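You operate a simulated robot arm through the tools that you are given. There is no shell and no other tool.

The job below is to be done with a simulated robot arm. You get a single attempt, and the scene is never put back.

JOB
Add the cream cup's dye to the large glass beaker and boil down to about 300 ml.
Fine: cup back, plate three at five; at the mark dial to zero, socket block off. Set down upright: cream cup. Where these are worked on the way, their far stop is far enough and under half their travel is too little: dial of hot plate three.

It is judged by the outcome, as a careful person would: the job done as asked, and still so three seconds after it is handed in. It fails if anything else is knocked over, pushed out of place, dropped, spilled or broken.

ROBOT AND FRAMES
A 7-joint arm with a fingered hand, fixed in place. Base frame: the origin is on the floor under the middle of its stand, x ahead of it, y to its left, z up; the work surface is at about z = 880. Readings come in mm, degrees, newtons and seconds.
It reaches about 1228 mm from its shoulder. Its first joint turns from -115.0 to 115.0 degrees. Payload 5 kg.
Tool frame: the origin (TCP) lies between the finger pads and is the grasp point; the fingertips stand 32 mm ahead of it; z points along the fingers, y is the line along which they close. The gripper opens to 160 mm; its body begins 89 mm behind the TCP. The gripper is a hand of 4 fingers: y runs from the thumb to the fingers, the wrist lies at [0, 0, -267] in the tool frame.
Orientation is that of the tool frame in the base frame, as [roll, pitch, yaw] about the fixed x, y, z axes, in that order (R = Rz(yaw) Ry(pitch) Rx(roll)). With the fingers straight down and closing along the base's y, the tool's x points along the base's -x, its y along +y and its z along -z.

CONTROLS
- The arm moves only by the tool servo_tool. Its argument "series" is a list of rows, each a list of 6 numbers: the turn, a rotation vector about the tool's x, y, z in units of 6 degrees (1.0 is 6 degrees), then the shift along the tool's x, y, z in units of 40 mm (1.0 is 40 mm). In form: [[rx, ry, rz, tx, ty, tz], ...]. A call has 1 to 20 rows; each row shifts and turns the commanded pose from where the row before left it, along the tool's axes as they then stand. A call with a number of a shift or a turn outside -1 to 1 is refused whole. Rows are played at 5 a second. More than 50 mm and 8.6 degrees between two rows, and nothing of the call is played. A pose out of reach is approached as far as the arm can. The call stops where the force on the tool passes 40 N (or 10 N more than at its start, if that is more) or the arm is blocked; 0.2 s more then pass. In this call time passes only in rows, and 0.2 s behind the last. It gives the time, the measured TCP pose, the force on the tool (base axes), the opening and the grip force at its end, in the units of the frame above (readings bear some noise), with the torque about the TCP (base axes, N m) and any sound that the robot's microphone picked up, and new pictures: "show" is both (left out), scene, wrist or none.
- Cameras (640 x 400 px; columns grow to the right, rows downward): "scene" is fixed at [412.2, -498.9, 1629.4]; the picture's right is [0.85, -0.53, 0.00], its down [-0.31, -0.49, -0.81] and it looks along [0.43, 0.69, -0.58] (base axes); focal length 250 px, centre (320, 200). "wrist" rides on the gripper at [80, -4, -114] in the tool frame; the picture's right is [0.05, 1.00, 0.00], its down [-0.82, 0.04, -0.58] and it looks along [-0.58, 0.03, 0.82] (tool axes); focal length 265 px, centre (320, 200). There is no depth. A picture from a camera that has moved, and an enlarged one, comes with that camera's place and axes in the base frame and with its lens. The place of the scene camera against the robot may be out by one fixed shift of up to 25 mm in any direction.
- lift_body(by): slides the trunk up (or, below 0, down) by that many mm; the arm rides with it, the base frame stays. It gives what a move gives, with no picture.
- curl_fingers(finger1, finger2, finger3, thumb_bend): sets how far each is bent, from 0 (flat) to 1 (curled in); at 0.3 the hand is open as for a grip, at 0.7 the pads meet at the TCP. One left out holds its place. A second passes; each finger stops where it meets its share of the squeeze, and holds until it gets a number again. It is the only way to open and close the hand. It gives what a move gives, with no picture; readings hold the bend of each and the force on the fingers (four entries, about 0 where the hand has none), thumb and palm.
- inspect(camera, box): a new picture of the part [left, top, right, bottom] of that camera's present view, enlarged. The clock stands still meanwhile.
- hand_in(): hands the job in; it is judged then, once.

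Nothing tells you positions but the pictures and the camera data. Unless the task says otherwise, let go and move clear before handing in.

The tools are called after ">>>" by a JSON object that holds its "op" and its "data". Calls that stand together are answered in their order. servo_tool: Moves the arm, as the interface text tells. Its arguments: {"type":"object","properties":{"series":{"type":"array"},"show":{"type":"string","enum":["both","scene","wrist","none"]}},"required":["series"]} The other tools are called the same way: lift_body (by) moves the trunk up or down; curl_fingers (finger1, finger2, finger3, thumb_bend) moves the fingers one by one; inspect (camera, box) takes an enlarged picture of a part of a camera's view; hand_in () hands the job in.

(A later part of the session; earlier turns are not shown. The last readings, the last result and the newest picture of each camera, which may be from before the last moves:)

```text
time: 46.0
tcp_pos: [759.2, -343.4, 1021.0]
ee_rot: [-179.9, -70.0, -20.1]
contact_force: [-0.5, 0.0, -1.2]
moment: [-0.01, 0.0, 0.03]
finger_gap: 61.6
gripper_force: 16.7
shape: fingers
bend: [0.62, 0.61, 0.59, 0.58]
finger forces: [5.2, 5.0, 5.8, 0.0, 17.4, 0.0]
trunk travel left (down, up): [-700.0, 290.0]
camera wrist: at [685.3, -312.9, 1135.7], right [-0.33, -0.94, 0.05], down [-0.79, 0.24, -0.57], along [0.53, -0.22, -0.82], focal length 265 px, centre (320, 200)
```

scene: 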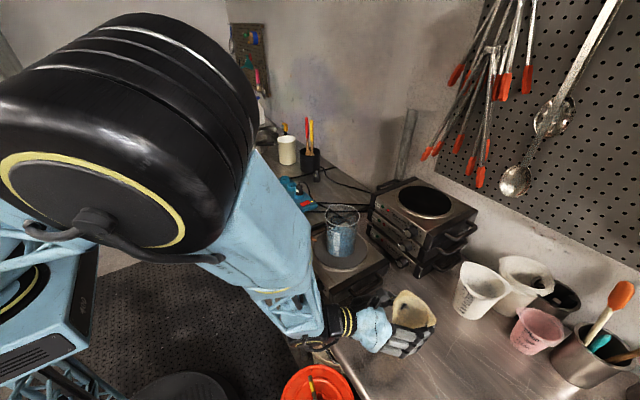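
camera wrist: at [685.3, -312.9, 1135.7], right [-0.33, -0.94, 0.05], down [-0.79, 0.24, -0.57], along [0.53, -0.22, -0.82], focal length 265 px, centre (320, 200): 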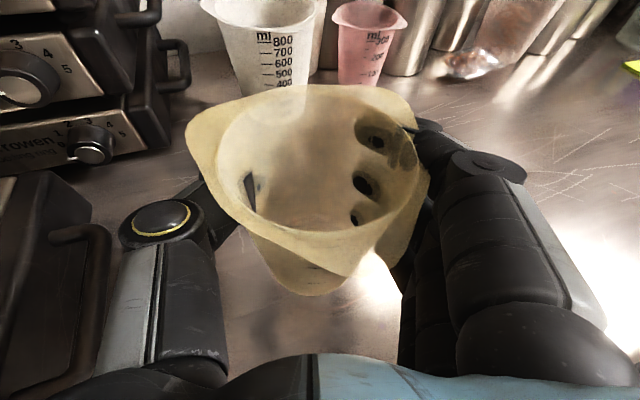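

>>> {"op": "servo_tool", "data": {"series": [[0, 0, 0, -0.42, 0.01, 0.153], [0, 0, 0, -0.42, -0.03, 0.153], [0, 0, 0, -0.42, 0, 0.153], [0, 0, 0, -0.3, 0, 0.109], [0, 0, 0, -0.14, 0, 0.051], [0, 0, 0, -0.05, 0, 0.018]], "show": "wrist"}}

>>> {"op": "inspect", "data": {"camera": "scene", "box": [340, 270, 450, 370]}}

```text
time: 47.4
tcp_pos: [758.0, -342.0, 945.2]
ee_rot: [-179.9, -70.0, -20.1]
contact_force: [0.0, 0.4, 0.3]
moment: [-0.03, -0.01, 0.01]
finger_gap: 61.6
gripper_force: 16.8
shape: fingers
bend: [0.62, 0.61, 0.59, 0.58]
finger forces: [5.1, 5.0, 5.8, 0.0, 17.3, 0.0]
trunk travel left (down, up): [-700.0, 290.0]
camera wrist: at [685.7, -311.8, 1061.1], right [-0.33, -0.94, 0.05], down [-0.79, 0.24, -0.57], along [0.53, -0.22, -0.82], focal length 265 px, centre (320, 200)
```

wrist: 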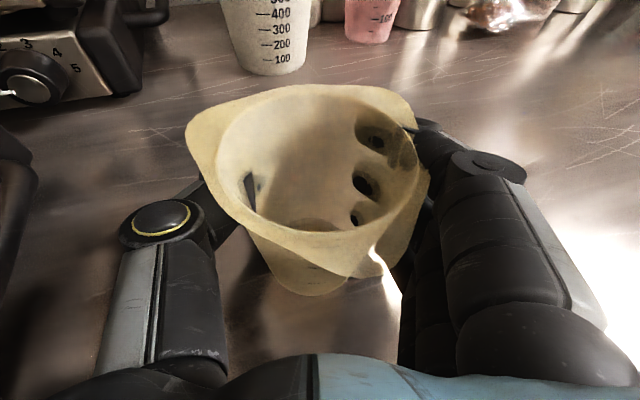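

```text
4.00 times, centred on (395, 320) of scene
camera zoom: at [412.2, -498.9, 1629.4], right [0.85, -0.53, 0.0], down [-0.31, -0.49, -0.81], along [0.43, 0.69, -0.58], focal length 1001 px, centre (20, -280)
```

zoom: 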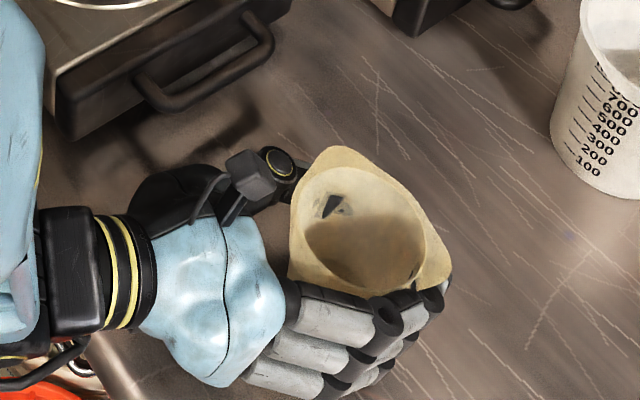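

About 4 mm above the original height. I'll lower in 1 mm steps and feel for contact.

>>> {"op": "servo_tool", "data": {"series": [[0, 0, 0, -0.0235, 0, 0.0086], [0, 0, 0, -0.0235, 0, 0.0086], [0, 0, 0, -0.0235, 0, 0.0086], [0, 0, 0, -0.0235, 0, 0.0086]], "show": "none"}}

```text
time: 48.4
tcp_pos: [757.9, -342.0, 941.0]
ee_rot: [179.9, -70.1, -20.0]
contact_force: [-0.6, -1.2, -0.4]
moment: [0.0, -0.01, -0.04]
finger_gap: 61.6
gripper_force: 16.3
shape: fingers
bend: [0.62, 0.61, 0.59, 0.58]
finger forces: [5.1, 5.0, 5.8, 0.0, 17.2, 0.1]
trunk travel left (down, up): [-700.0, 290.0]
```

>>> {"op": "servo_tool", "data": {"series": [[0, 0, 0, -0.0235, 0, 0.0086], [0, 0, 0, 0, 0, 0]], "show": "none"}}

```text
time: 49.0
tcp_pos: [758.1, -340.9, 942.5]
ee_rot: [-180.0, -69.9, -20.0]
contact_force: [-0.7, 0.3, 2.6]
moment: [-0.01, -0.05, -0.02]
finger_gap: 61.5
gripper_force: 16.6
shape: fingers
bend: [0.62, 0.61, 0.59, 0.58]
finger forces: [5.0, 5.0, 5.8, 0.0, 17.3, 0.0]
trunk travel left (down, up): [-700.0, 290.0]
```

Contact with the bench (2.6 N). I'll release gradually.

>>> {"op": "curl_fingers", "data": {"finger1": 0.58, "finger2": 0.57, "finger3": 0.55, "thumb_bend": 0.54}}

>>> {"op": "curl_fingers", "data": {"finger1": 0.45, "finger2": 0.45, "finger3": 0.45, "thumb_bend": 0.45}}

>>> {"op": "curl_fingers", "data": {"finger1": 0.3, "finger2": 0.3, "finger3": 0.3, "thumb_bend": 0.3}}

>>> {"op": "inspect", "data": {"camera": "wrist", "box": [60, 60, 580, 385]}}

>>> {"op": "inspect", "data": {"camera": "scene", "box": [340, 270, 450, 370]}}

```text
time: 50.0
tcp_pos: [757.1, -341.4, 941.1]
ee_rot: [-180.0, -70.0, -20.0]
contact_force: [0.0, -0.1, 0.2]
moment: [0.03, 0.0, -0.02]
finger_gap: 70.0
gripper_force: 0.1
shape: fingers
bend: [0.57, 0.56, 0.55, 0.54]
finger forces: [0.0, 0.0, 0.1, 0.0, 0.0, 0.0]
trunk travel left (down, up): [-700.0, 290.0]
```

```text
time: 51.0
tcp_pos: [757.4, -341.1, 941.2]
ee_rot: [-180.0, -70.0, -20.0]
contact_force: [0.0, 0.2, 0.3]
moment: [0.01, -0.03, -0.01]
finger_gap: 110.6
gripper_force: 0.1
shape: fingers
bend: [0.45, 0.45, 0.45, 0.45]
finger forces: [0.0, 0.0, 0.1, 0.0, 0.1, 0.0]
trunk travel left (down, up): [-700.0, 290.0]
```

```text
time: 52.0
tcp_pos: [758.5, -341.6, 941.4]
ee_rot: [-179.9, -70.0, -20.0]
contact_force: [-0.4, 0.3, 0.5]
moment: [0.0, 0.01, 0.02]
finger_gap: 170.2
gripper_force: 0.1
shape: fingers
bend: [0.3, 0.3, 0.3, 0.3]
finger forces: [0.0, 0.0, 0.0, 0.1, 0.1, 0.0]
trunk travel left (down, up): [-700.0, 290.0]
```

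```text
1.23 times, centred on (320, 222) of wrist
camera zoom: at [685.1, -311.5, 1056.4], right [-0.33, -0.94, 0.05], down [-0.79, 0.24, -0.57], along [0.53, -0.22, -0.82], focal length 327 px, centre (320, 172)
```

zoom: 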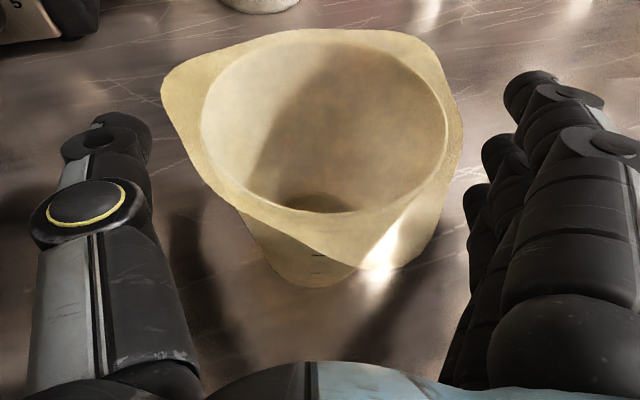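

```text
4.00 times, centred on (395, 320) of scene
camera zoom: at [412.2, -498.9, 1629.4], right [0.85, -0.53, 0.0], down [-0.31, -0.49, -0.81], along [0.43, 0.69, -0.58], focal length 1001 px, centre (20, -280)
```

zoom: 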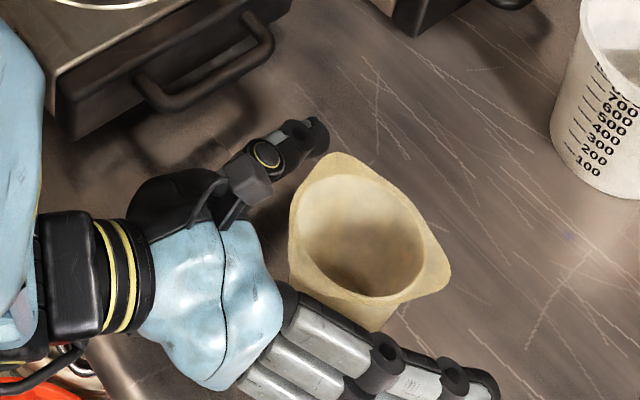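

The cup stands upright, empty, back at its spot and released. I'll retreat straight back, rise and level the hand toward the plate's dial.

>>> {"op": "servo_tool", "data": {"series": [[0, 0, 0, -0.222, 0, -0.61], [0, 0, 0, -0.222, 0, -0.61], [0, 0, 0, -0.222, 0, -0.61], [0, 0, 0, -0.222, 0, -0.61], [0, 0, 0, -0.222, 0, -0.61], [0, 0, 0, 0.82, 0, -0.3], [0, 0, 0, 0.82, 0, -0.3], [0.783, 0, -0.285, 0, 0, 0], [0.783, 0, -0.285, 0, 0, 0], [0.783, 0, -0.285, 0, 0, 0], [0.783, 0, -0.285, 0, 0, 0], [0, 0.833, 0, 0, 0, 0], [0, 0.833, 0, 0, 0, 0], [0, 0.833, 0, 0, 0, 0], [0, 0.833, 0, 0, 0, 0]]}}

>>> {"op": "inspect", "data": {"camera": "scene", "box": [310, 180, 450, 370]}}

```text
time: 55.2
tcp_pos: [636.4, -298.3, 1010.3]
ee_rot: [-4.1, -89.8, -175.9]
contact_force: [1.1, -0.1, 0.1]
moment: [0.02, 0.01, -0.01]
finger_gap: 170.4
gripper_force: 0.2
shape: fingers
bend: [0.3, 0.3, 0.3, 0.3]
finger forces: [0.0, 0.0, 0.0, 0.0, 0.1, 0.0]
trunk travel left (down, up): [-700.0, 290.0]
camera wrist: at [523.0, -294.4, 1091.7], right [0.0, -1.0, 0.05], down [-0.58, -0.04, -0.82], along [0.82, -0.03, -0.58], focal length 265 px, centre (320, 200)
```

scene: 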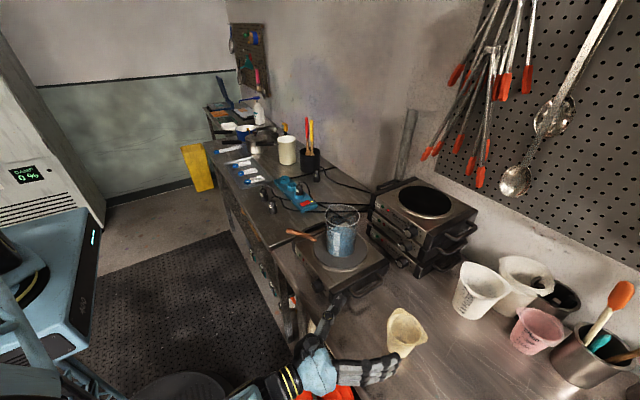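
wrist: 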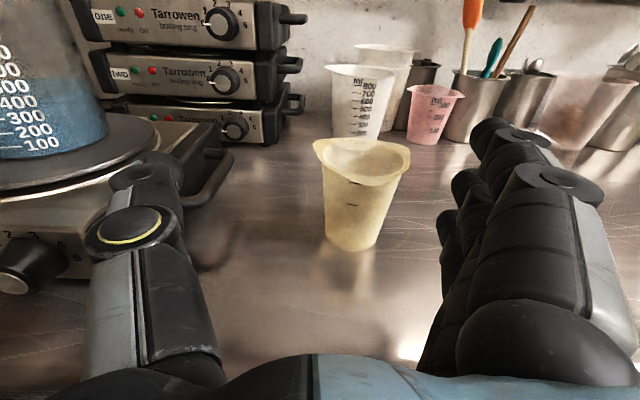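

```text
2.11 times, centred on (380, 275) of scene
camera zoom: at [412.2, -498.9, 1629.4], right [0.85, -0.53, 0.0], down [-0.31, -0.49, -0.81], along [0.43, 0.69, -0.58], focal length 527 px, centre (194, 42)
```

zoom: 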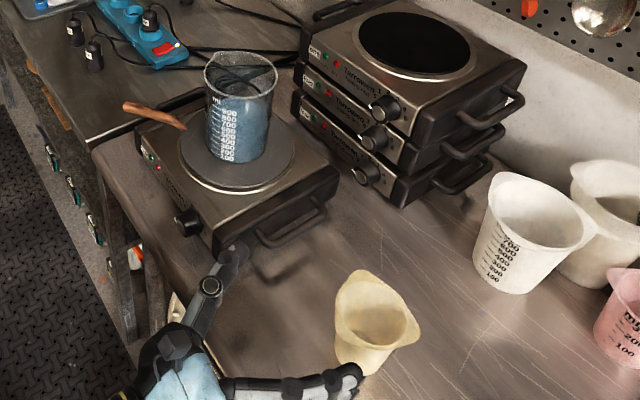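

The cup stands fine and the level-hand pose is reachable. I'll back off and move in front of the dial.

>>> {"op": "servo_tool", "data": {"series": [[0, 0, 0, 0, 0, -0.9], [0, 0, 0, 0, 0, -0.9], [0, 0, 0, 0, 0, -0.9], [0, 0, 0, 0, -0.88, 0], [0, 0, 0, 0, -0.88, 0], [0, 0, 0, 0, -0.88, 0], [0, 0, 0, 0, -0.88, 0], [0, 0, 0, 0, -0.88, 0], [0, 0, 0, 0, -0.88, 0]]}}

>>> {"op": "inspect", "data": {"camera": "wrist", "box": [150, 0, 490, 200]}}

```text
time: 57.2
tcp_pos: [526.8, -86.3, 1014.1]
ee_rot: [-99.1, -90.0, -80.9]
contact_force: [0.9, -0.5, -0.1]
moment: [0.0, -0.01, -0.02]
finger_gap: 170.4
gripper_force: 0.1
shape: fingers
bend: [0.3, 0.3, 0.3, 0.3]
finger forces: [0.0, 0.1, 0.1, 0.0, 0.1, 0.0]
trunk travel left (down, up): [-700.0, 290.0]
camera wrist: at [414.4, -81.8, 1093.4], right [0.0, -1.0, 0.05], down [-0.58, -0.04, -0.82], along [0.82, -0.03, -0.58], focal length 265 px, centre (320, 200)
```

scene: 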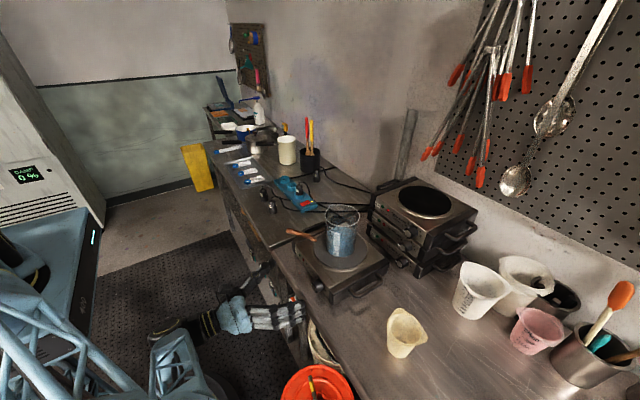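
wrist: 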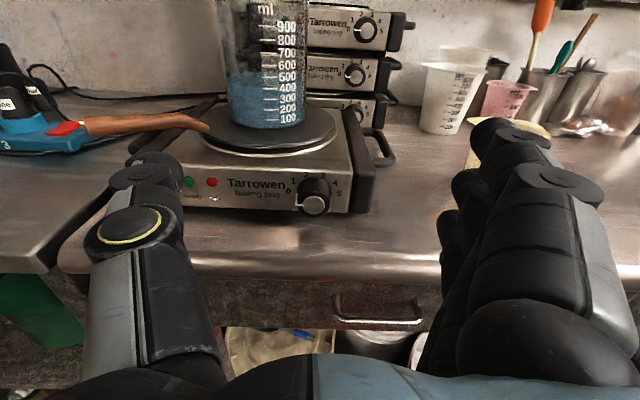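

```text
1.88 times, centred on (320, 100) of wrist
camera zoom: at [414.4, -81.8, 1093.4], right [0.0, -1.0, 0.05], down [-0.58, -0.04, -0.82], along [0.82, -0.03, -0.58], focal length 500 px, centre (320, 388)
```

zoom: 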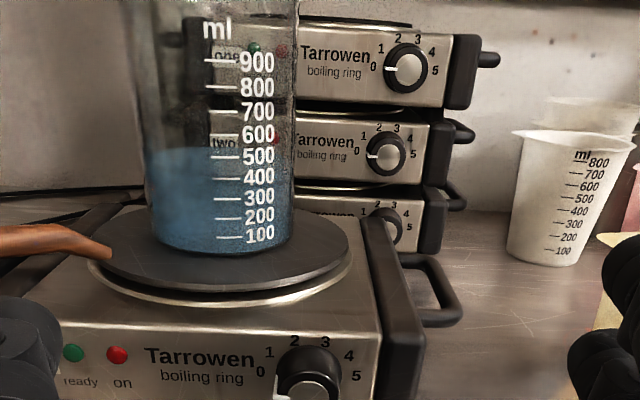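

The view from here is excellent: level about 540 ml, dial at 0 (9 o'clock) with 5 at 3 o'clock. I'll curl the outer fingers away and bring thumb and middle finger near pinch spacing to see their shape.

>>> {"op": "curl_fingers", "data": {"finger1": 1.0, "finger2": 0.58, "finger3": 1.0, "thumb_bend": 0.58}}

>>> {"op": "inspect", "data": {"camera": "wrist", "box": [0, 0, 640, 400]}}

>>> {"op": "inspect", "data": {"camera": "scene", "box": [200, 250, 340, 370]}}

```text
time: 58.2
tcp_pos: [527.5, -84.9, 1010.8]
ee_rot: [66.5, -90.0, 113.5]
contact_force: [0.0, 0.0, 0.4]
moment: [-0.01, -0.01, 0.0]
finger_gap: 57.3
gripper_force: 0.0
shape: fingers
bend: [1.0, 0.57, 1.0, 0.57]
finger forces: [0.0, 0.0, 0.0, 0.1, 0.1, 0.0]
trunk travel left (down, up): [-700.0, 290.0]
```

```text
1.00 times, centred on (320, 200) of wrist (not enlarged: the box is as wide or as high as the picture)
camera zoom: at [414.3, -82.4, 1093.2], right [0.0, -1.0, 0.05], down [-0.58, -0.04, -0.82], along [0.82, -0.03, -0.58], focal length 265 px, centre (320, 200)
```

zoom: 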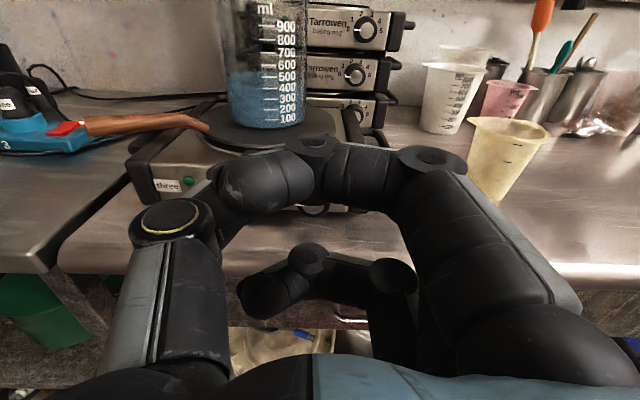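

```text
3.33 times, centred on (270, 310) of scene
camera zoom: at [412.2, -498.9, 1629.4], right [0.85, -0.53, 0.0], down [-0.31, -0.49, -0.81], along [0.43, 0.69, -0.58], focal length 834 px, centre (487, -167)
```

zoom: 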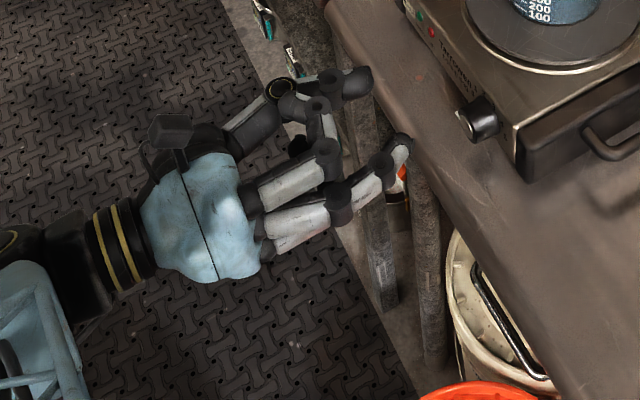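

The dial must turn about 180° clockwise over the top. The bench leaves only 45 mm under the knob axis, so I'll use one extended fingertip from above to roll the knob; first I turn the hand to point down with the fingers on the plate side.

>>> {"op": "servo_tool", "data": {"series": [[0, -1, 0, 0, 0, 0], [0, -1, 0, 0, 0, 0], [0, -1, 0, 0, 0, 0], [0, -1, 0, 0, 0, 0], [0, -1, 0, 0, 0, 0], [0, -1, 0, 0, 0, 0], [0, -1, 0, 0, 0, 0], [0, -1, 0, 0, 0, 0], [0, -1, 0, 0, 0, 0], [0, -1, 0, 0, 0, 0], [0, -1, 0, 0, 0, 0], [0, -1, 0, 0, 0, 0], [0, -1, 0, 0, 0, 0], [0, -1, 0, 0, 0, 0], [0, -1, 0, 0, 0, 0]], "show": "none"}}

>>> {"op": "servo_tool", "data": {"series": [[0, 0, -1, 0, 0, -0.15], [0, 0, -1, 0, 0, -0.15], [0, 0, -1, 0, 0, -0.15], [0, 0, -1, 0, 0, -0.15], [0, 0, -1, 0, 0, -0.15], [0, 0, -1, 0, 0, 0], [0, 0, -1, 0, 0, 0], [0, 0, -1, 0, 0, 0], [0, 0, -1, 0, 0, 0], [0, 0, -1, 0, 0, 0], [0, 0, -1, 0, 0, 0], [0, 0, -1, 0, 0, 0], [0, 0, -1, 0, 0, 0], [0, 0, -1, 0, 0, 0], [0, 0, -1, 0, 0, 0]]}}

```text
time: 61.6
tcp_pos: [548.7, -121.4, 985.8]
ee_rot: [180.0, 0.0, -3.2]
contact_force: [0.1, 0.0, -0.2]
moment: [-0.03, -0.04, -0.01]
finger_gap: 57.3
gripper_force: 0.0
shape: fingers
bend: [1.0, 0.57, 1.0, 0.57]
finger forces: [0.1, 0.0, 0.0, 0.0, 0.0, 0.0]
out of reach, approached as far as the arm can: row 2, 3, 4, 5
trunk travel left (down, up): [-700.0, 290.0]
stopped in row 15: the arm was blocked; the commanded pose is now the measured one
```

```text
time: 64.8
tcp_pos: [548.3, -121.0, 1013.6]
ee_rot: [-179.9, -0.2, 86.9]
contact_force: [-0.3, -0.1, 0.3]
moment: [-0.02, 0.01, -0.04]
finger_gap: 57.5
gripper_force: 0.0
shape: fingers
bend: [1.0, 0.57, 1.0, 0.57]
finger forces: [0.0, 0.1, 0.0, 0.0, 0.1, 0.1]
trunk travel left (down, up): [-700.0, 290.0]
camera wrist: at [548.6, -42.3, 1128.4], right [1.0, 0.0, 0.0], down [0.0, -0.82, 0.58], along [0.0, -0.58, -0.82], focal length 265 px, centre (320, 200)
```

scene: 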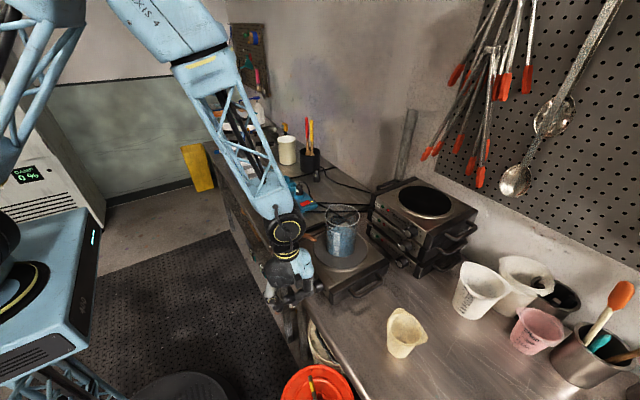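
wrist: 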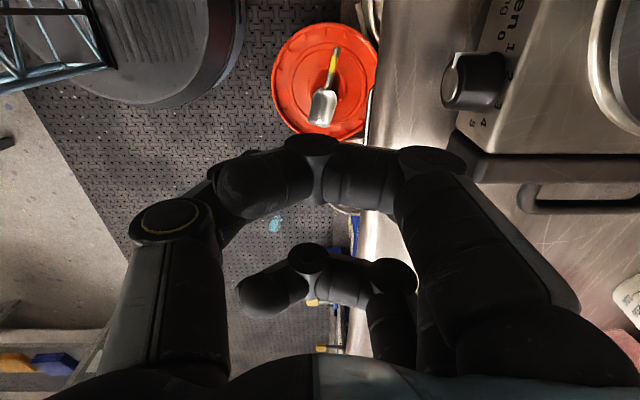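

The hand now points down with the fingers toward the plate. I'll extend only the finger nearest the camera as a stylus and look.

>>> {"op": "curl_fingers", "data": {"finger1": 1.0, "finger2": 1.0, "finger3": 0.4, "thumb_bend": 0.57}}

>>> {"op": "inspect", "data": {"camera": "wrist", "box": [0, 0, 640, 400]}}

>>> {"op": "inspect", "data": {"camera": "scene", "box": [240, 200, 400, 330]}}

```text
time: 65.8
tcp_pos: [547.9, -120.6, 1013.5]
ee_rot: [179.9, -0.1, 86.9]
contact_force: [0.0, 0.1, -0.7]
moment: [0.01, 0.0, 0.01]
finger_gap: 57.8
gripper_force: 0.0
shape: fingers
bend: [1.0, 1.0, 0.4, 0.56]
finger forces: [0.1, 0.0, 0.0, 0.0, 0.1, 0.0]
trunk travel left (down, up): [-700.0, 290.0]
```

```text
1.00 times, centred on (320, 200) of wrist (not enlarged: the box is as wide or as high as the picture)
camera zoom: at [548.7, -42.1, 1128.4], right [1.0, 0.0, 0.0], down [0.0, -0.82, 0.58], along [0.0, -0.58, -0.82], focal length 265 px, centre (320, 200)
```

zoom: 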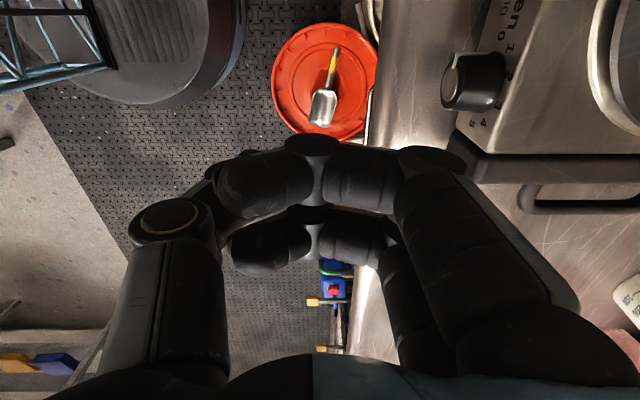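

```text
3.08 times, centred on (320, 265) of scene
camera zoom: at [412.2, -498.9, 1629.4], right [0.85, -0.53, 0.0], down [-0.31, -0.49, -0.81], along [0.43, 0.69, -0.58], focal length 770 px, centre (320, 0)
```

zoom: 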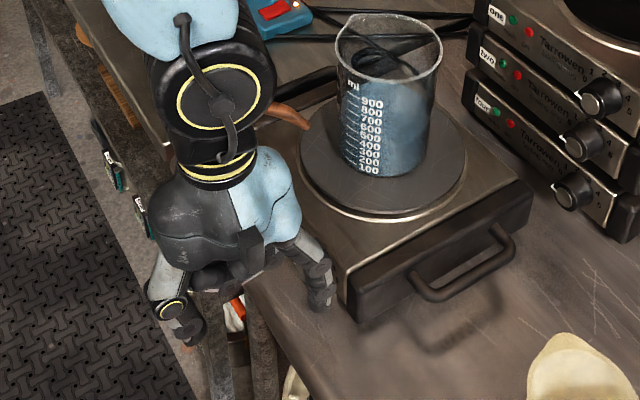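

Finger 1 is the one nearest the camera, so I'll use that as the stylus instead.

>>> {"op": "curl_fingers", "data": {"finger1": 0.4, "finger2": 1.0, "finger3": 1.0, "thumb_bend": 0.5}}

>>> {"op": "inspect", "data": {"camera": "wrist", "box": [0, 0, 640, 400]}}

>>> {"op": "inspect", "data": {"camera": "scene", "box": [240, 200, 400, 330]}}

```text
time: 66.8
tcp_pos: [547.7, -122.3, 1014.2]
ee_rot: [-180.0, -0.1, 86.8]
contact_force: [-1.0, 0.2, -0.1]
moment: [0.01, 0.02, 0.0]
finger_gap: 110.2
gripper_force: 0.1
shape: fingers
bend: [0.4, 1.0, 1.0, 0.5]
finger forces: [0.0, 0.1, 0.0, 0.0, 0.0, 0.0]
trunk travel left (down, up): [-700.0, 290.0]
```

```text
1.00 times, centred on (320, 200) of wrist (not enlarged: the box is as wide or as high as the picture)
camera zoom: at [548.7, -42.1, 1128.4], right [1.0, 0.0, 0.0], down [0.0, -0.82, 0.58], along [0.0, -0.58, -0.82], focal length 265 px, centre (320, 200)
```

zoom: 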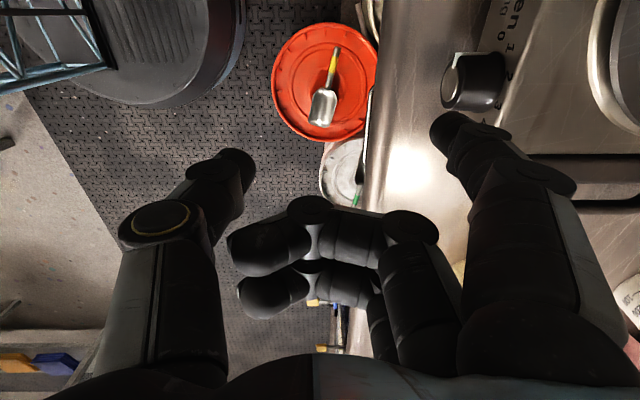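

```text
3.08 times, centred on (320, 265) of scene
camera zoom: at [412.2, -498.9, 1629.4], right [0.85, -0.53, 0.0], down [-0.31, -0.49, -0.81], along [0.43, 0.69, -0.58], focal length 770 px, centre (320, 0)
```

zoom: 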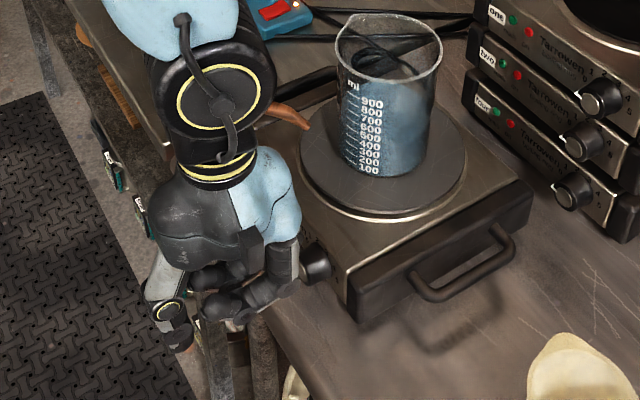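

>>> {"op": "inspect", "data": {"camera": "wrist", "box": [400, 20, 560, 150]}}

```text
3.08 times, centred on (480, 85) of wrist
camera zoom: at [548.7, -42.1, 1128.4], right [1.0, 0.0, 0.0], down [0.0, -0.82, 0.58], along [0.0, -0.58, -0.82], focal length 817 px, centre (-172, 554)
```

zoom: 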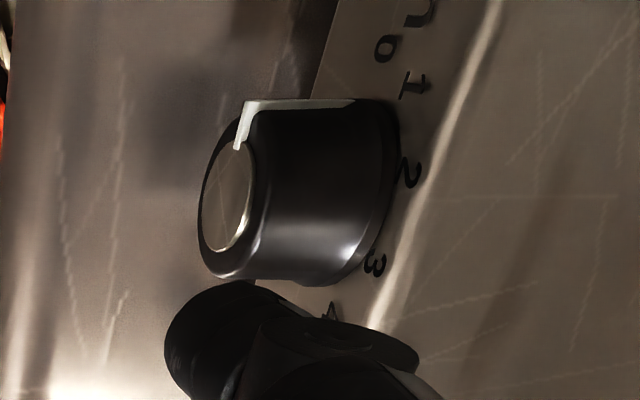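

The knob's axis measures at about y≈-84, z≈925, radius 19, spanning x≈637–667. I'll straighten the hand and place the fingertip above the left shoulder of the knob.

>>> {"op": "servo_tool", "data": {"series": [[0, 0, -0.52, 0, 0, 0], [0, 0, 0, 0.36, 0.35, 0.17], [0, 0, 0, 0.36, 0.35, 0.17]]}}

>>> {"op": "inspect", "data": {"camera": "wrist", "box": [400, 60, 560, 190]}}

>>> {"op": "inspect", "data": {"camera": "scene", "box": [270, 210, 370, 320]}}

```text
time: 67.6
tcp_pos: [576.0, -92.6, 1000.6]
ee_rot: [180.0, 0.1, 89.9]
contact_force: [0.0, -0.2, 0.5]
moment: [-0.01, 0.0, 0.0]
finger_gap: 110.5
gripper_force: 0.1
shape: fingers
bend: [0.4, 1.0, 1.0, 0.5]
finger forces: [0.0, 0.0, 0.0, 0.1, 0.0, 0.0]
trunk travel left (down, up): [-700.0, 290.0]
camera wrist: at [572.5, -13.4, 1115.5], right [1.0, 0.05, 0.0], down [0.04, -0.82, 0.58], along [0.03, -0.58, -0.82], focal length 265 px, centre (320, 200)
```

scene: 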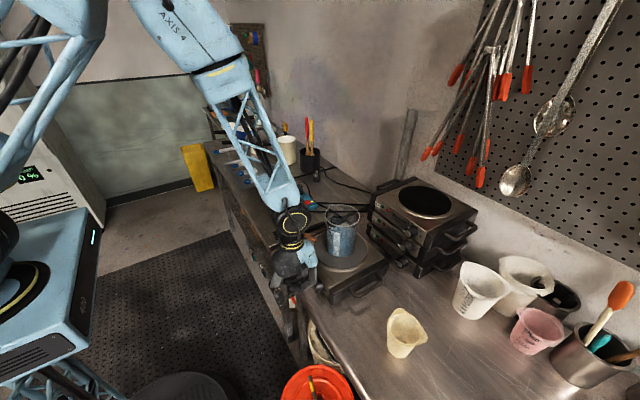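
wrist: 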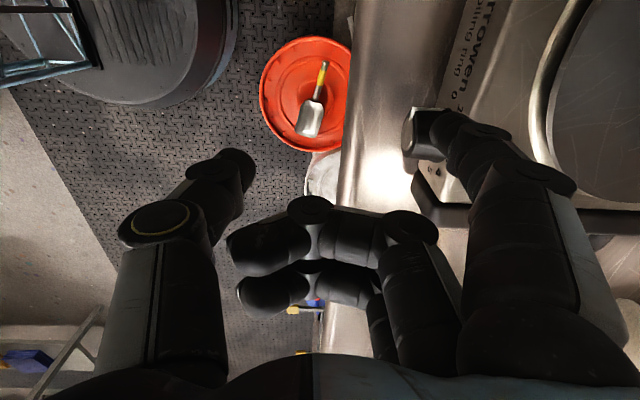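

```text
3.08 times, centred on (480, 125) of wrist
camera zoom: at [572.5, -13.4, 1115.5], right [1.0, 0.05, 0.0], down [0.04, -0.82, 0.58], along [0.03, -0.58, -0.82], focal length 817 px, centre (-172, 431)
```

zoom: 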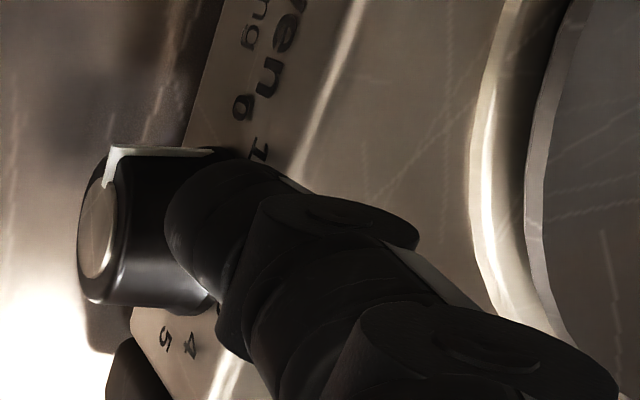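

```text
3.64 times, centred on (320, 265) of scene
camera zoom: at [412.2, -498.9, 1629.4], right [0.85, -0.53, 0.0], down [-0.31, -0.49, -0.81], along [0.43, 0.69, -0.58], focal length 910 px, centre (320, -36)
```

zoom: 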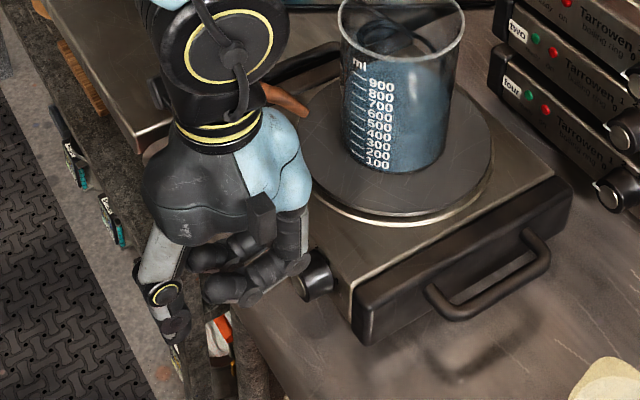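

>>> {"op": "servo_tool", "data": {"series": [[0, 0, 0, 0, 0.1, 0.15], [0, 0, 0, 0, 0, 0.15], [0, 0, 0, 0, 0, 0.1]], "show": "wrist"}}

>>> {"op": "inspect", "data": {"camera": "wrist", "box": [400, 60, 560, 190]}}

```text
time: 68.4
tcp_pos: [579.5, -91.9, 984.1]
ee_rot: [-180.0, -0.2, 89.9]
contact_force: [-0.3, -0.6, -0.6]
moment: [-0.01, -0.01, -0.01]
finger_gap: 110.3
gripper_force: 0.0
shape: fingers
bend: [0.4, 1.0, 1.0, 0.5]
finger forces: [0.1, 0.0, 0.0, 0.0, 0.1, 0.0]
trunk travel left (down, up): [-700.0, 290.0]
camera wrist: at [576.6, -13.5, 1099.0], right [1.0, 0.05, 0.0], down [0.04, -0.82, 0.58], along [0.03, -0.58, -0.82], focal length 265 px, centre (320, 200)
```

wrist: 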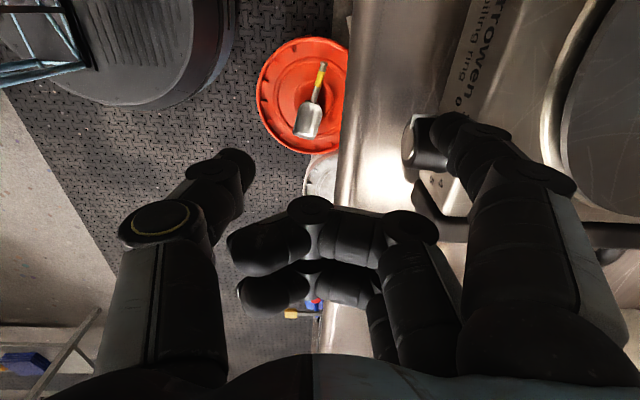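

```text
3.08 times, centred on (480, 125) of wrist
camera zoom: at [576.6, -13.5, 1099.0], right [1.0, 0.05, 0.0], down [0.04, -0.82, 0.58], along [0.03, -0.58, -0.82], focal length 817 px, centre (-172, 431)
```

zoom: 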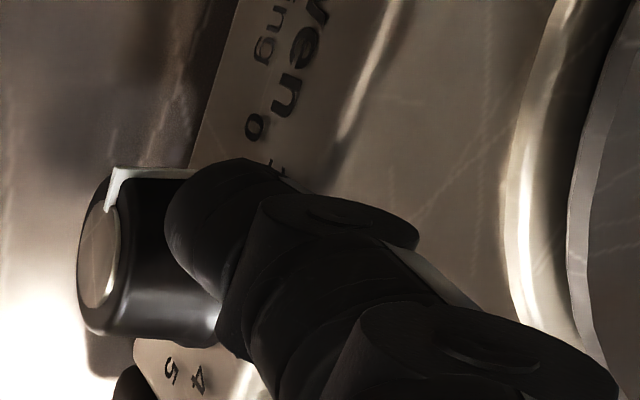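

>>> {"op": "servo_tool", "data": {"series": [[0, 0, 0, 0, 0, 0.025], [0, 0, 0, 0, 0, 0.025], [0, 0, 0, 0, 0, 0.025], [0, 0, 0, 0, 0, 0.025]], "show": "none"}}

```text
time: 69.4
tcp_pos: [580.1, -92.5, 979.6]
ee_rot: [179.9, 0.0, 90.0]
contact_force: [0.2, -0.3, -0.5]
moment: [0.0, 0.0, -0.02]
finger_gap: 110.7
gripper_force: 0.0
shape: fingers
bend: [0.4, 1.0, 1.0, 0.5]
finger forces: [0.0, 0.1, 0.1, 0.0, 0.0, 0.1]
trunk travel left (down, up): [-700.0, 290.0]
```

>>> {"op": "servo_tool", "data": {"series": [[0, 0, 0, 0, 0, 0.025], [0, 0, 0, 0, 0, 0.025], [0, 0, 0, 0, 0, 0.025]], "show": "none"}}

>>> {"op": "inspect", "data": {"camera": "wrist", "box": [400, 60, 560, 190]}}

```text
time: 70.2
tcp_pos: [579.4, -93.0, 977.5]
ee_rot: [180.0, -0.2, 90.0]
contact_force: [-0.1, -0.1, 0.3]
moment: [0.0, 0.01, 0.01]
finger_gap: 110.4
gripper_force: 0.2
shape: fingers
bend: [0.4, 1.0, 1.0, 0.5]
finger forces: [0.1, 0.0, 0.1, 0.2, 0.0, 0.1]
trunk travel left (down, up): [-700.0, 290.0]
```

```text
3.08 times, centred on (480, 125) of wrist
camera zoom: at [576.6, -13.3, 1092.3], right [1.0, 0.05, 0.0], down [0.04, -0.82, 0.58], along [0.03, -0.58, -0.82], focal length 817 px, centre (-172, 431)
```

zoom: 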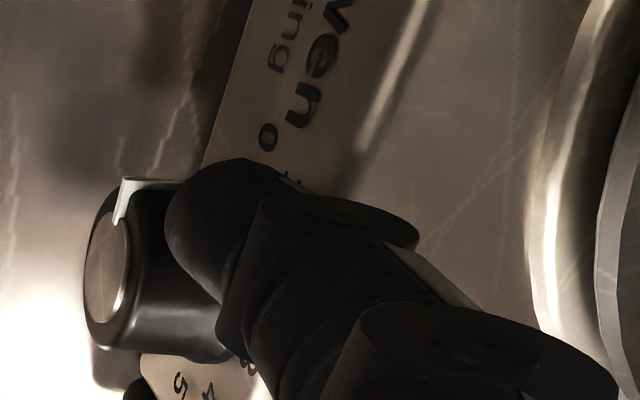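

>>> {"op": "servo_tool", "data": {"series": [[0, 0, 0, 0, 0, 0.025], [0, 0, 0, 0, 0, 0.025], [0, 0, 0, 0, 0, 0.025]], "show": "none"}}

>>> {"op": "servo_tool", "data": {"series": [[0, 0, 0, 0, 0, 0.025], [0, 0, 0, 0, 0, 0.025]], "show": "none"}}

>>> {"op": "inspect", "data": {"camera": "wrist", "box": [400, 60, 560, 190]}}

```text
time: 71.0
tcp_pos: [580.5, -92.2, 974.2]
ee_rot: [180.0, -0.1, 90.0]
contact_force: [0.0, 0.4, 0.0]
moment: [0.01, 0.03, 0.02]
finger_gap: 110.3
gripper_force: 0.0
shape: fingers
bend: [0.4, 1.0, 1.0, 0.5]
finger forces: [0.1, 0.0, 0.0, 0.1, 0.0, 0.0]
trunk travel left (down, up): [-700.0, 290.0]
```

```text
time: 71.6
tcp_pos: [581.3, -91.6, 973.5]
ee_rot: [179.9, -0.1, 90.0]
contact_force: [-0.5, 2.9, 2.8]
moment: [0.13, -0.19, 0.22]
finger_gap: 111.1
gripper_force: 2.5
shape: fingers
bend: [0.4, 1.0, 1.0, 0.5]
finger forces: [3.7, 0.0, 0.0, 0.0, 0.0, 0.0]
trunk travel left (down, up): [-700.0, 290.0]
```

```text
3.08 times, centred on (480, 125) of wrist
camera zoom: at [576.3, -13.3, 1087.2], right [1.0, 0.05, 0.0], down [0.04, -0.82, 0.58], along [0.03, -0.58, -0.82], focal length 817 px, centre (-172, 431)
```

zoom: 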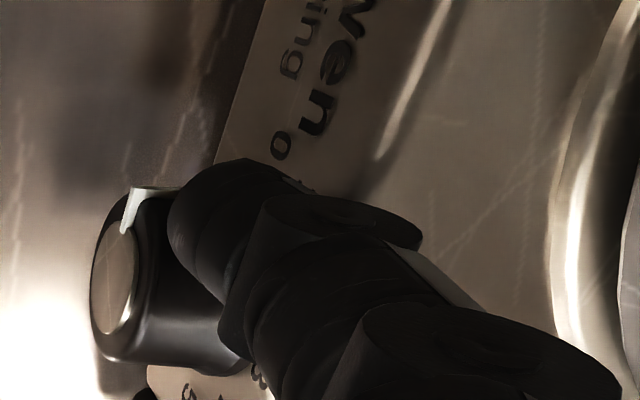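

Contact with the knob's left shoulder, force direction about 45° as expected. I'll press slightly and roll the fingertip over the top in an arc, checking partway.

>>> {"op": "servo_tool", "data": {"series": [[0, 0, 0, -0.0375, 0, 0.0325], [0, 0, 0, -0.07, 0, -0.0625], [0, 0, 0, -0.0775, 0, -0.0525], [0, 0, 0, -0.085, 0, -0.04]], "show": "wrist"}}

>>> {"op": "inspect", "data": {"camera": "wrist", "box": [400, 60, 560, 190]}}

```text
time: 72.6
tcp_pos: [579.1, -104.0, 978.8]
ee_rot: [179.9, 0.1, 89.9]
contact_force: [-7.2, 5.5, 26.9]
moment: [0.87, -1.92, 0.58]
finger_gap: 111.9
gripper_force: 13.8
shape: fingers
bend: [0.42, 1.0, 1.0, 0.5]
finger forces: [27.5, 0.0, 0.0, 0.0, 0.0, 0.0]
trunk travel left (down, up): [-700.0, 290.0]
camera wrist: at [575.7, -24.6, 1093.5], right [1.0, 0.05, 0.0], down [0.04, -0.82, 0.58], along [0.03, -0.58, -0.82], focal length 265 px, centre (320, 200)
```

wrist: 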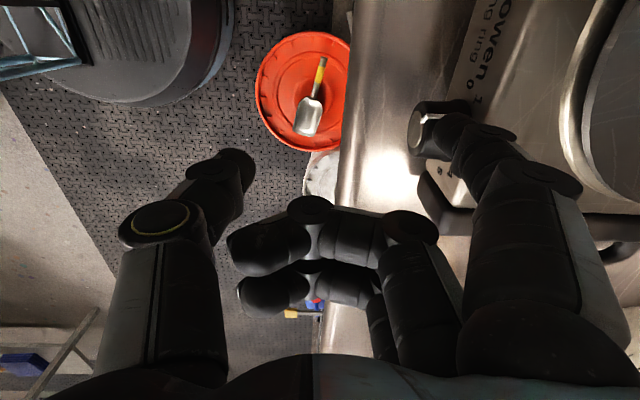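

```text
3.08 times, centred on (480, 125) of wrist
camera zoom: at [575.7, -24.6, 1093.5], right [1.0, 0.05, 0.0], down [0.04, -0.82, 0.58], along [0.03, -0.58, -0.82], focal length 817 px, centre (-172, 431)
```

zoom: 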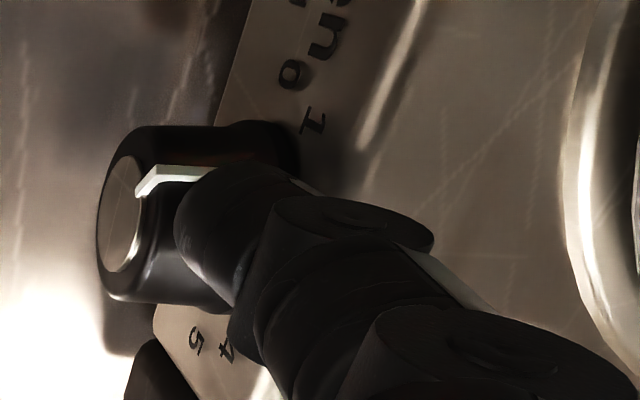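

The knob is turning (pointer moved about 40°), but the press is a bit hard. I'll ease off, finish a short bit, lift, and re-place the fingertip behind the pointer tab.

>>> {"op": "servo_tool", "data": {"series": [[0, 0, 0, -0.04, 0, -0.045], [0, 0, 0, -0.045, 0, -0.02], [0, 0, 0, 0, 0, -0.25], [0, 0, 0, 0, 0, -0.25], [0, 0, 0, 0.23, 0, 0], [0, 0, 0, 0.23, 0, 0]], "show": "wrist"}}

>>> {"op": "inspect", "data": {"camera": "wrist", "box": [400, 60, 560, 190]}}

```text
time: 74.0
tcp_pos: [579.3, -89.3, 998.6]
ee_rot: [-179.9, 0.0, 90.0]
contact_force: [0.1, -0.9, 0.1]
moment: [0.02, 0.02, -0.02]
finger_gap: 110.9
gripper_force: 0.0
shape: fingers
bend: [0.4, 1.0, 1.0, 0.5]
finger forces: [0.1, 0.0, 0.0, 0.0, 0.0, 0.0]
trunk travel left (down, up): [-700.0, 290.0]
camera wrist: at [576.4, -9.1, 1113.7], right [1.0, 0.05, 0.0], down [0.04, -0.82, 0.58], along [0.03, -0.58, -0.82], focal length 265 px, centre (320, 200)
```

wrist: 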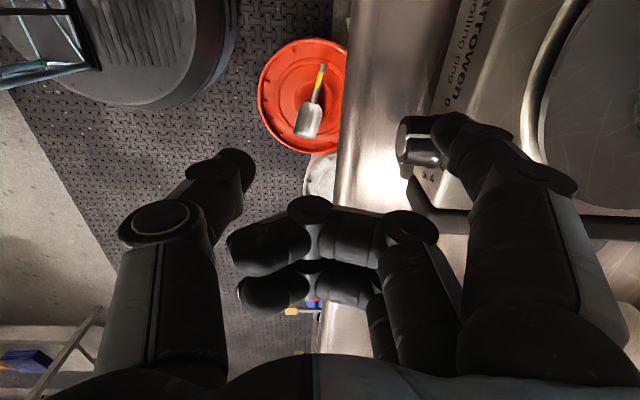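

```text
3.08 times, centred on (480, 125) of wrist
camera zoom: at [576.4, -9.1, 1113.7], right [1.0, 0.05, 0.0], down [0.04, -0.82, 0.58], along [0.03, -0.58, -0.82], focal length 817 px, centre (-172, 431)
```

zoom: 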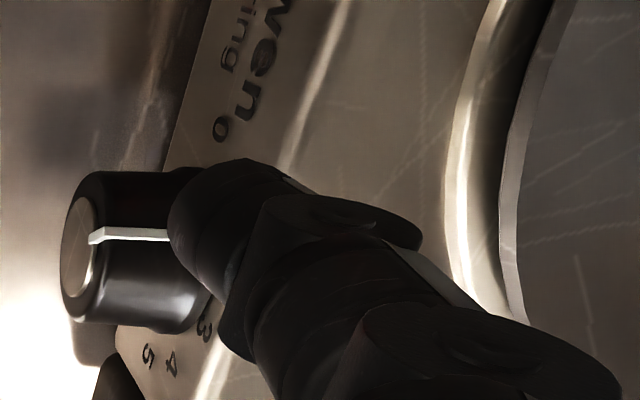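

The pointer is now about 60° from its start. I'll lower the fingertip again on the left shoulder, now behind the tab.

>>> {"op": "servo_tool", "data": {"series": [[0, 0, 0, 0, 0, 0.3], [0, 0, 0, 0, 0, 0.25], [0, 0, 0, 0, 0, 0.05], [0, 0, 0, 0, 0, 0.025]], "show": "none"}}

>>> {"op": "servo_tool", "data": {"series": [[0, 0, 0, 0, 0, 0.025], [0, 0, 0, 0, 0, 0.025]], "show": "none"}}

```text
time: 75.0
tcp_pos: [580.2, -87.4, 975.3]
ee_rot: [179.9, -0.1, 90.0]
contact_force: [-0.4, 0.0, -1.0]
moment: [-0.01, -0.02, -0.01]
finger_gap: 110.9
gripper_force: 0.0
shape: fingers
bend: [0.4, 1.0, 1.0, 0.5]
finger forces: [0.0, 0.0, 0.0, 0.0, 0.0, 0.0]
trunk travel left (down, up): [-700.0, 290.0]
```

```text
time: 75.6
tcp_pos: [580.8, -86.7, 971.7]
ee_rot: [-180.0, 0.0, 89.9]
contact_force: [0.6, -0.2, 0.4]
moment: [-0.02, 0.0, 0.01]
finger_gap: 111.0
gripper_force: 0.0
shape: fingers
bend: [0.4, 1.0, 1.0, 0.5]
finger forces: [0.1, 0.0, 0.0, 0.0, 0.0, 0.1]
trunk travel left (down, up): [-700.0, 290.0]
```

>>> {"op": "servo_tool", "data": {"series": [[0, 0, 0, 0, 0, 0.025], [0, 0, 0, 0, 0, 0.025]], "show": "none"}}

>>> {"op": "servo_tool", "data": {"series": [[0, 0, 0, 0, 0, 0.025], [0, 0, 0, 0, 0, 0.025]], "show": "none"}}

```text
time: 76.2
tcp_pos: [580.2, -88.2, 970.1]
ee_rot: [179.9, -0.1, 90.0]
contact_force: [0.6, 0.3, 0.0]
moment: [-0.01, 0.01, 0.03]
finger_gap: 110.6
gripper_force: 0.1
shape: fingers
bend: [0.4, 1.0, 1.0, 0.5]
finger forces: [0.1, 0.0, 0.1, 0.0, 0.0, 0.1]
trunk travel left (down, up): [-700.0, 290.0]
```

```text
time: 76.8
tcp_pos: [580.0, -88.0, 969.4]
ee_rot: [-180.0, -0.1, 90.1]
contact_force: [-0.9, 0.2, -0.1]
moment: [0.01, 0.01, 0.0]
finger_gap: 111.0
gripper_force: 0.1
shape: fingers
bend: [0.4, 1.0, 1.0, 0.5]
finger forces: [0.1, 0.0, 0.0, 0.0, 0.1, 0.0]
trunk travel left (down, up): [-700.0, 290.0]
```

>>> {"op": "servo_tool", "data": {"series": [[0, 0, 0, -0.02, 0, 0.015], [0, 0, 0, -0.02, 0, 0.015]], "show": "none"}}

```text
time: 77.4
tcp_pos: [579.7, -90.7, 968.0]
ee_rot: [180.0, -0.2, 90.0]
contact_force: [-0.6, 0.3, 0.9]
moment: [0.06, -0.03, 0.09]
finger_gap: 110.7
gripper_force: 0.2
shape: fingers
bend: [0.4, 1.0, 1.0, 0.5]
finger forces: [1.0, 0.0, 0.1, 0.0, 0.1, 0.1]
trunk travel left (down, up): [-700.0, 290.0]
```

Light contact. Now the main stroke over the top with a gentler press.

>>> {"op": "servo_tool", "data": {"series": [[0, 0, 0, -0.0475, 0, 0], [0, 0, 0, -0.0625, 0, -0.0775], [0, 0, 0, -0.0725, 0, -0.0675], [0, 0, 0, -0.08, 0, -0.0575], [0, 0, 0, -0.09, 0, -0.045], [0, 0, 0, -0.0925, 0, -0.0325]], "show": "wrist"}}

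>>> {"op": "inspect", "data": {"camera": "wrist", "box": [400, 60, 560, 190]}}

```text
time: 78.8
tcp_pos: [579.4, -110.2, 980.2]
ee_rot: [179.9, -0.1, 89.9]
contact_force: [-5.1, -2.1, 20.5]
moment: [0.49, -1.44, -0.04]
finger_gap: 112.4
gripper_force: 10.3
shape: fingers
bend: [0.41, 1.0, 1.0, 0.5]
finger forces: [20.6, 0.1, 0.1, 0.0, 0.0, 0.0]
trunk travel left (down, up): [-700.0, 290.0]
camera wrist: at [575.4, -31.3, 1094.1], right [1.0, 0.05, 0.0], down [0.04, -0.82, 0.58], along [0.03, -0.58, -0.82], focal length 265 px, centre (320, 200)
```

wrist: 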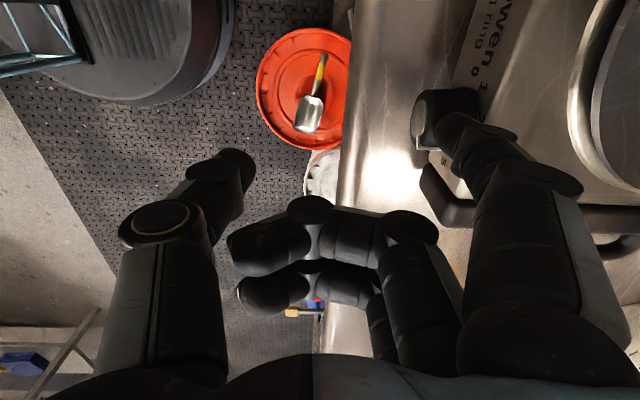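

```text
3.08 times, centred on (480, 125) of wrist
camera zoom: at [575.4, -31.3, 1094.1], right [1.0, 0.05, 0.0], down [0.04, -0.82, 0.58], along [0.03, -0.58, -0.82], focal length 817 px, centre (-172, 431)
```

zoom: 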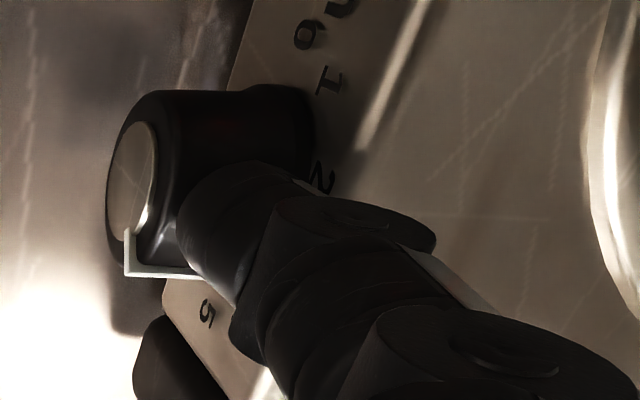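

The pointer has passed 4. A little further, with slightly less press, should bring it to 5.

>>> {"op": "servo_tool", "data": {"series": [[0, 0, 0, -0.0975, 0, -0.04], [0, 0, 0, -0.1, 0, -0.015], [0, 0, 0, -0.1, 0, 0.01]], "show": "wrist"}}

>>> {"op": "inspect", "data": {"camera": "wrist", "box": [400, 60, 560, 190]}}

```text
time: 79.6
tcp_pos: [580.8, -120.4, 979.9]
ee_rot: [180.0, -0.1, 90.0]
contact_force: [0.3, 0.7, -0.3]
moment: [0.0, -0.03, -0.02]
finger_gap: 111.0
gripper_force: 0.1
shape: fingers
bend: [0.4, 1.0, 1.0, 0.5]
finger forces: [0.3, 0.0, 0.1, 0.0, 0.0, 0.1]
trunk travel left (down, up): [-700.0, 290.0]
camera wrist: at [576.4, -40.8, 1094.9], right [1.0, 0.05, 0.0], down [0.04, -0.82, 0.58], along [0.03, -0.58, -0.82], focal length 265 px, centre (320, 200)
```

wrist: 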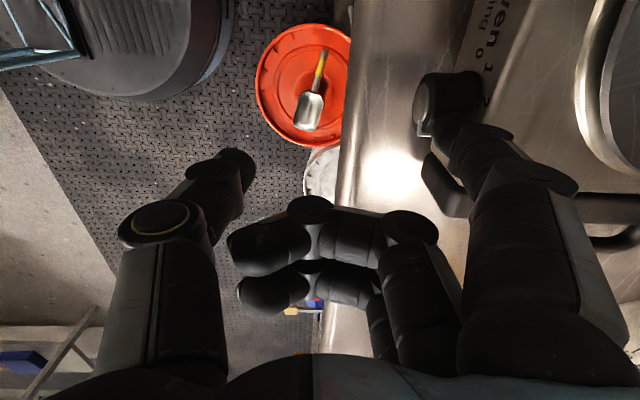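

```text
3.08 times, centred on (480, 125) of wrist
camera zoom: at [576.4, -40.8, 1094.9], right [1.0, 0.05, 0.0], down [0.04, -0.82, 0.58], along [0.03, -0.58, -0.82], focal length 817 px, centre (-172, 431)
```

zoom: 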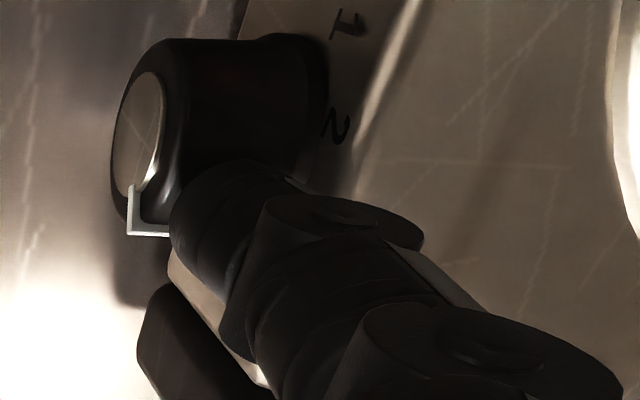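

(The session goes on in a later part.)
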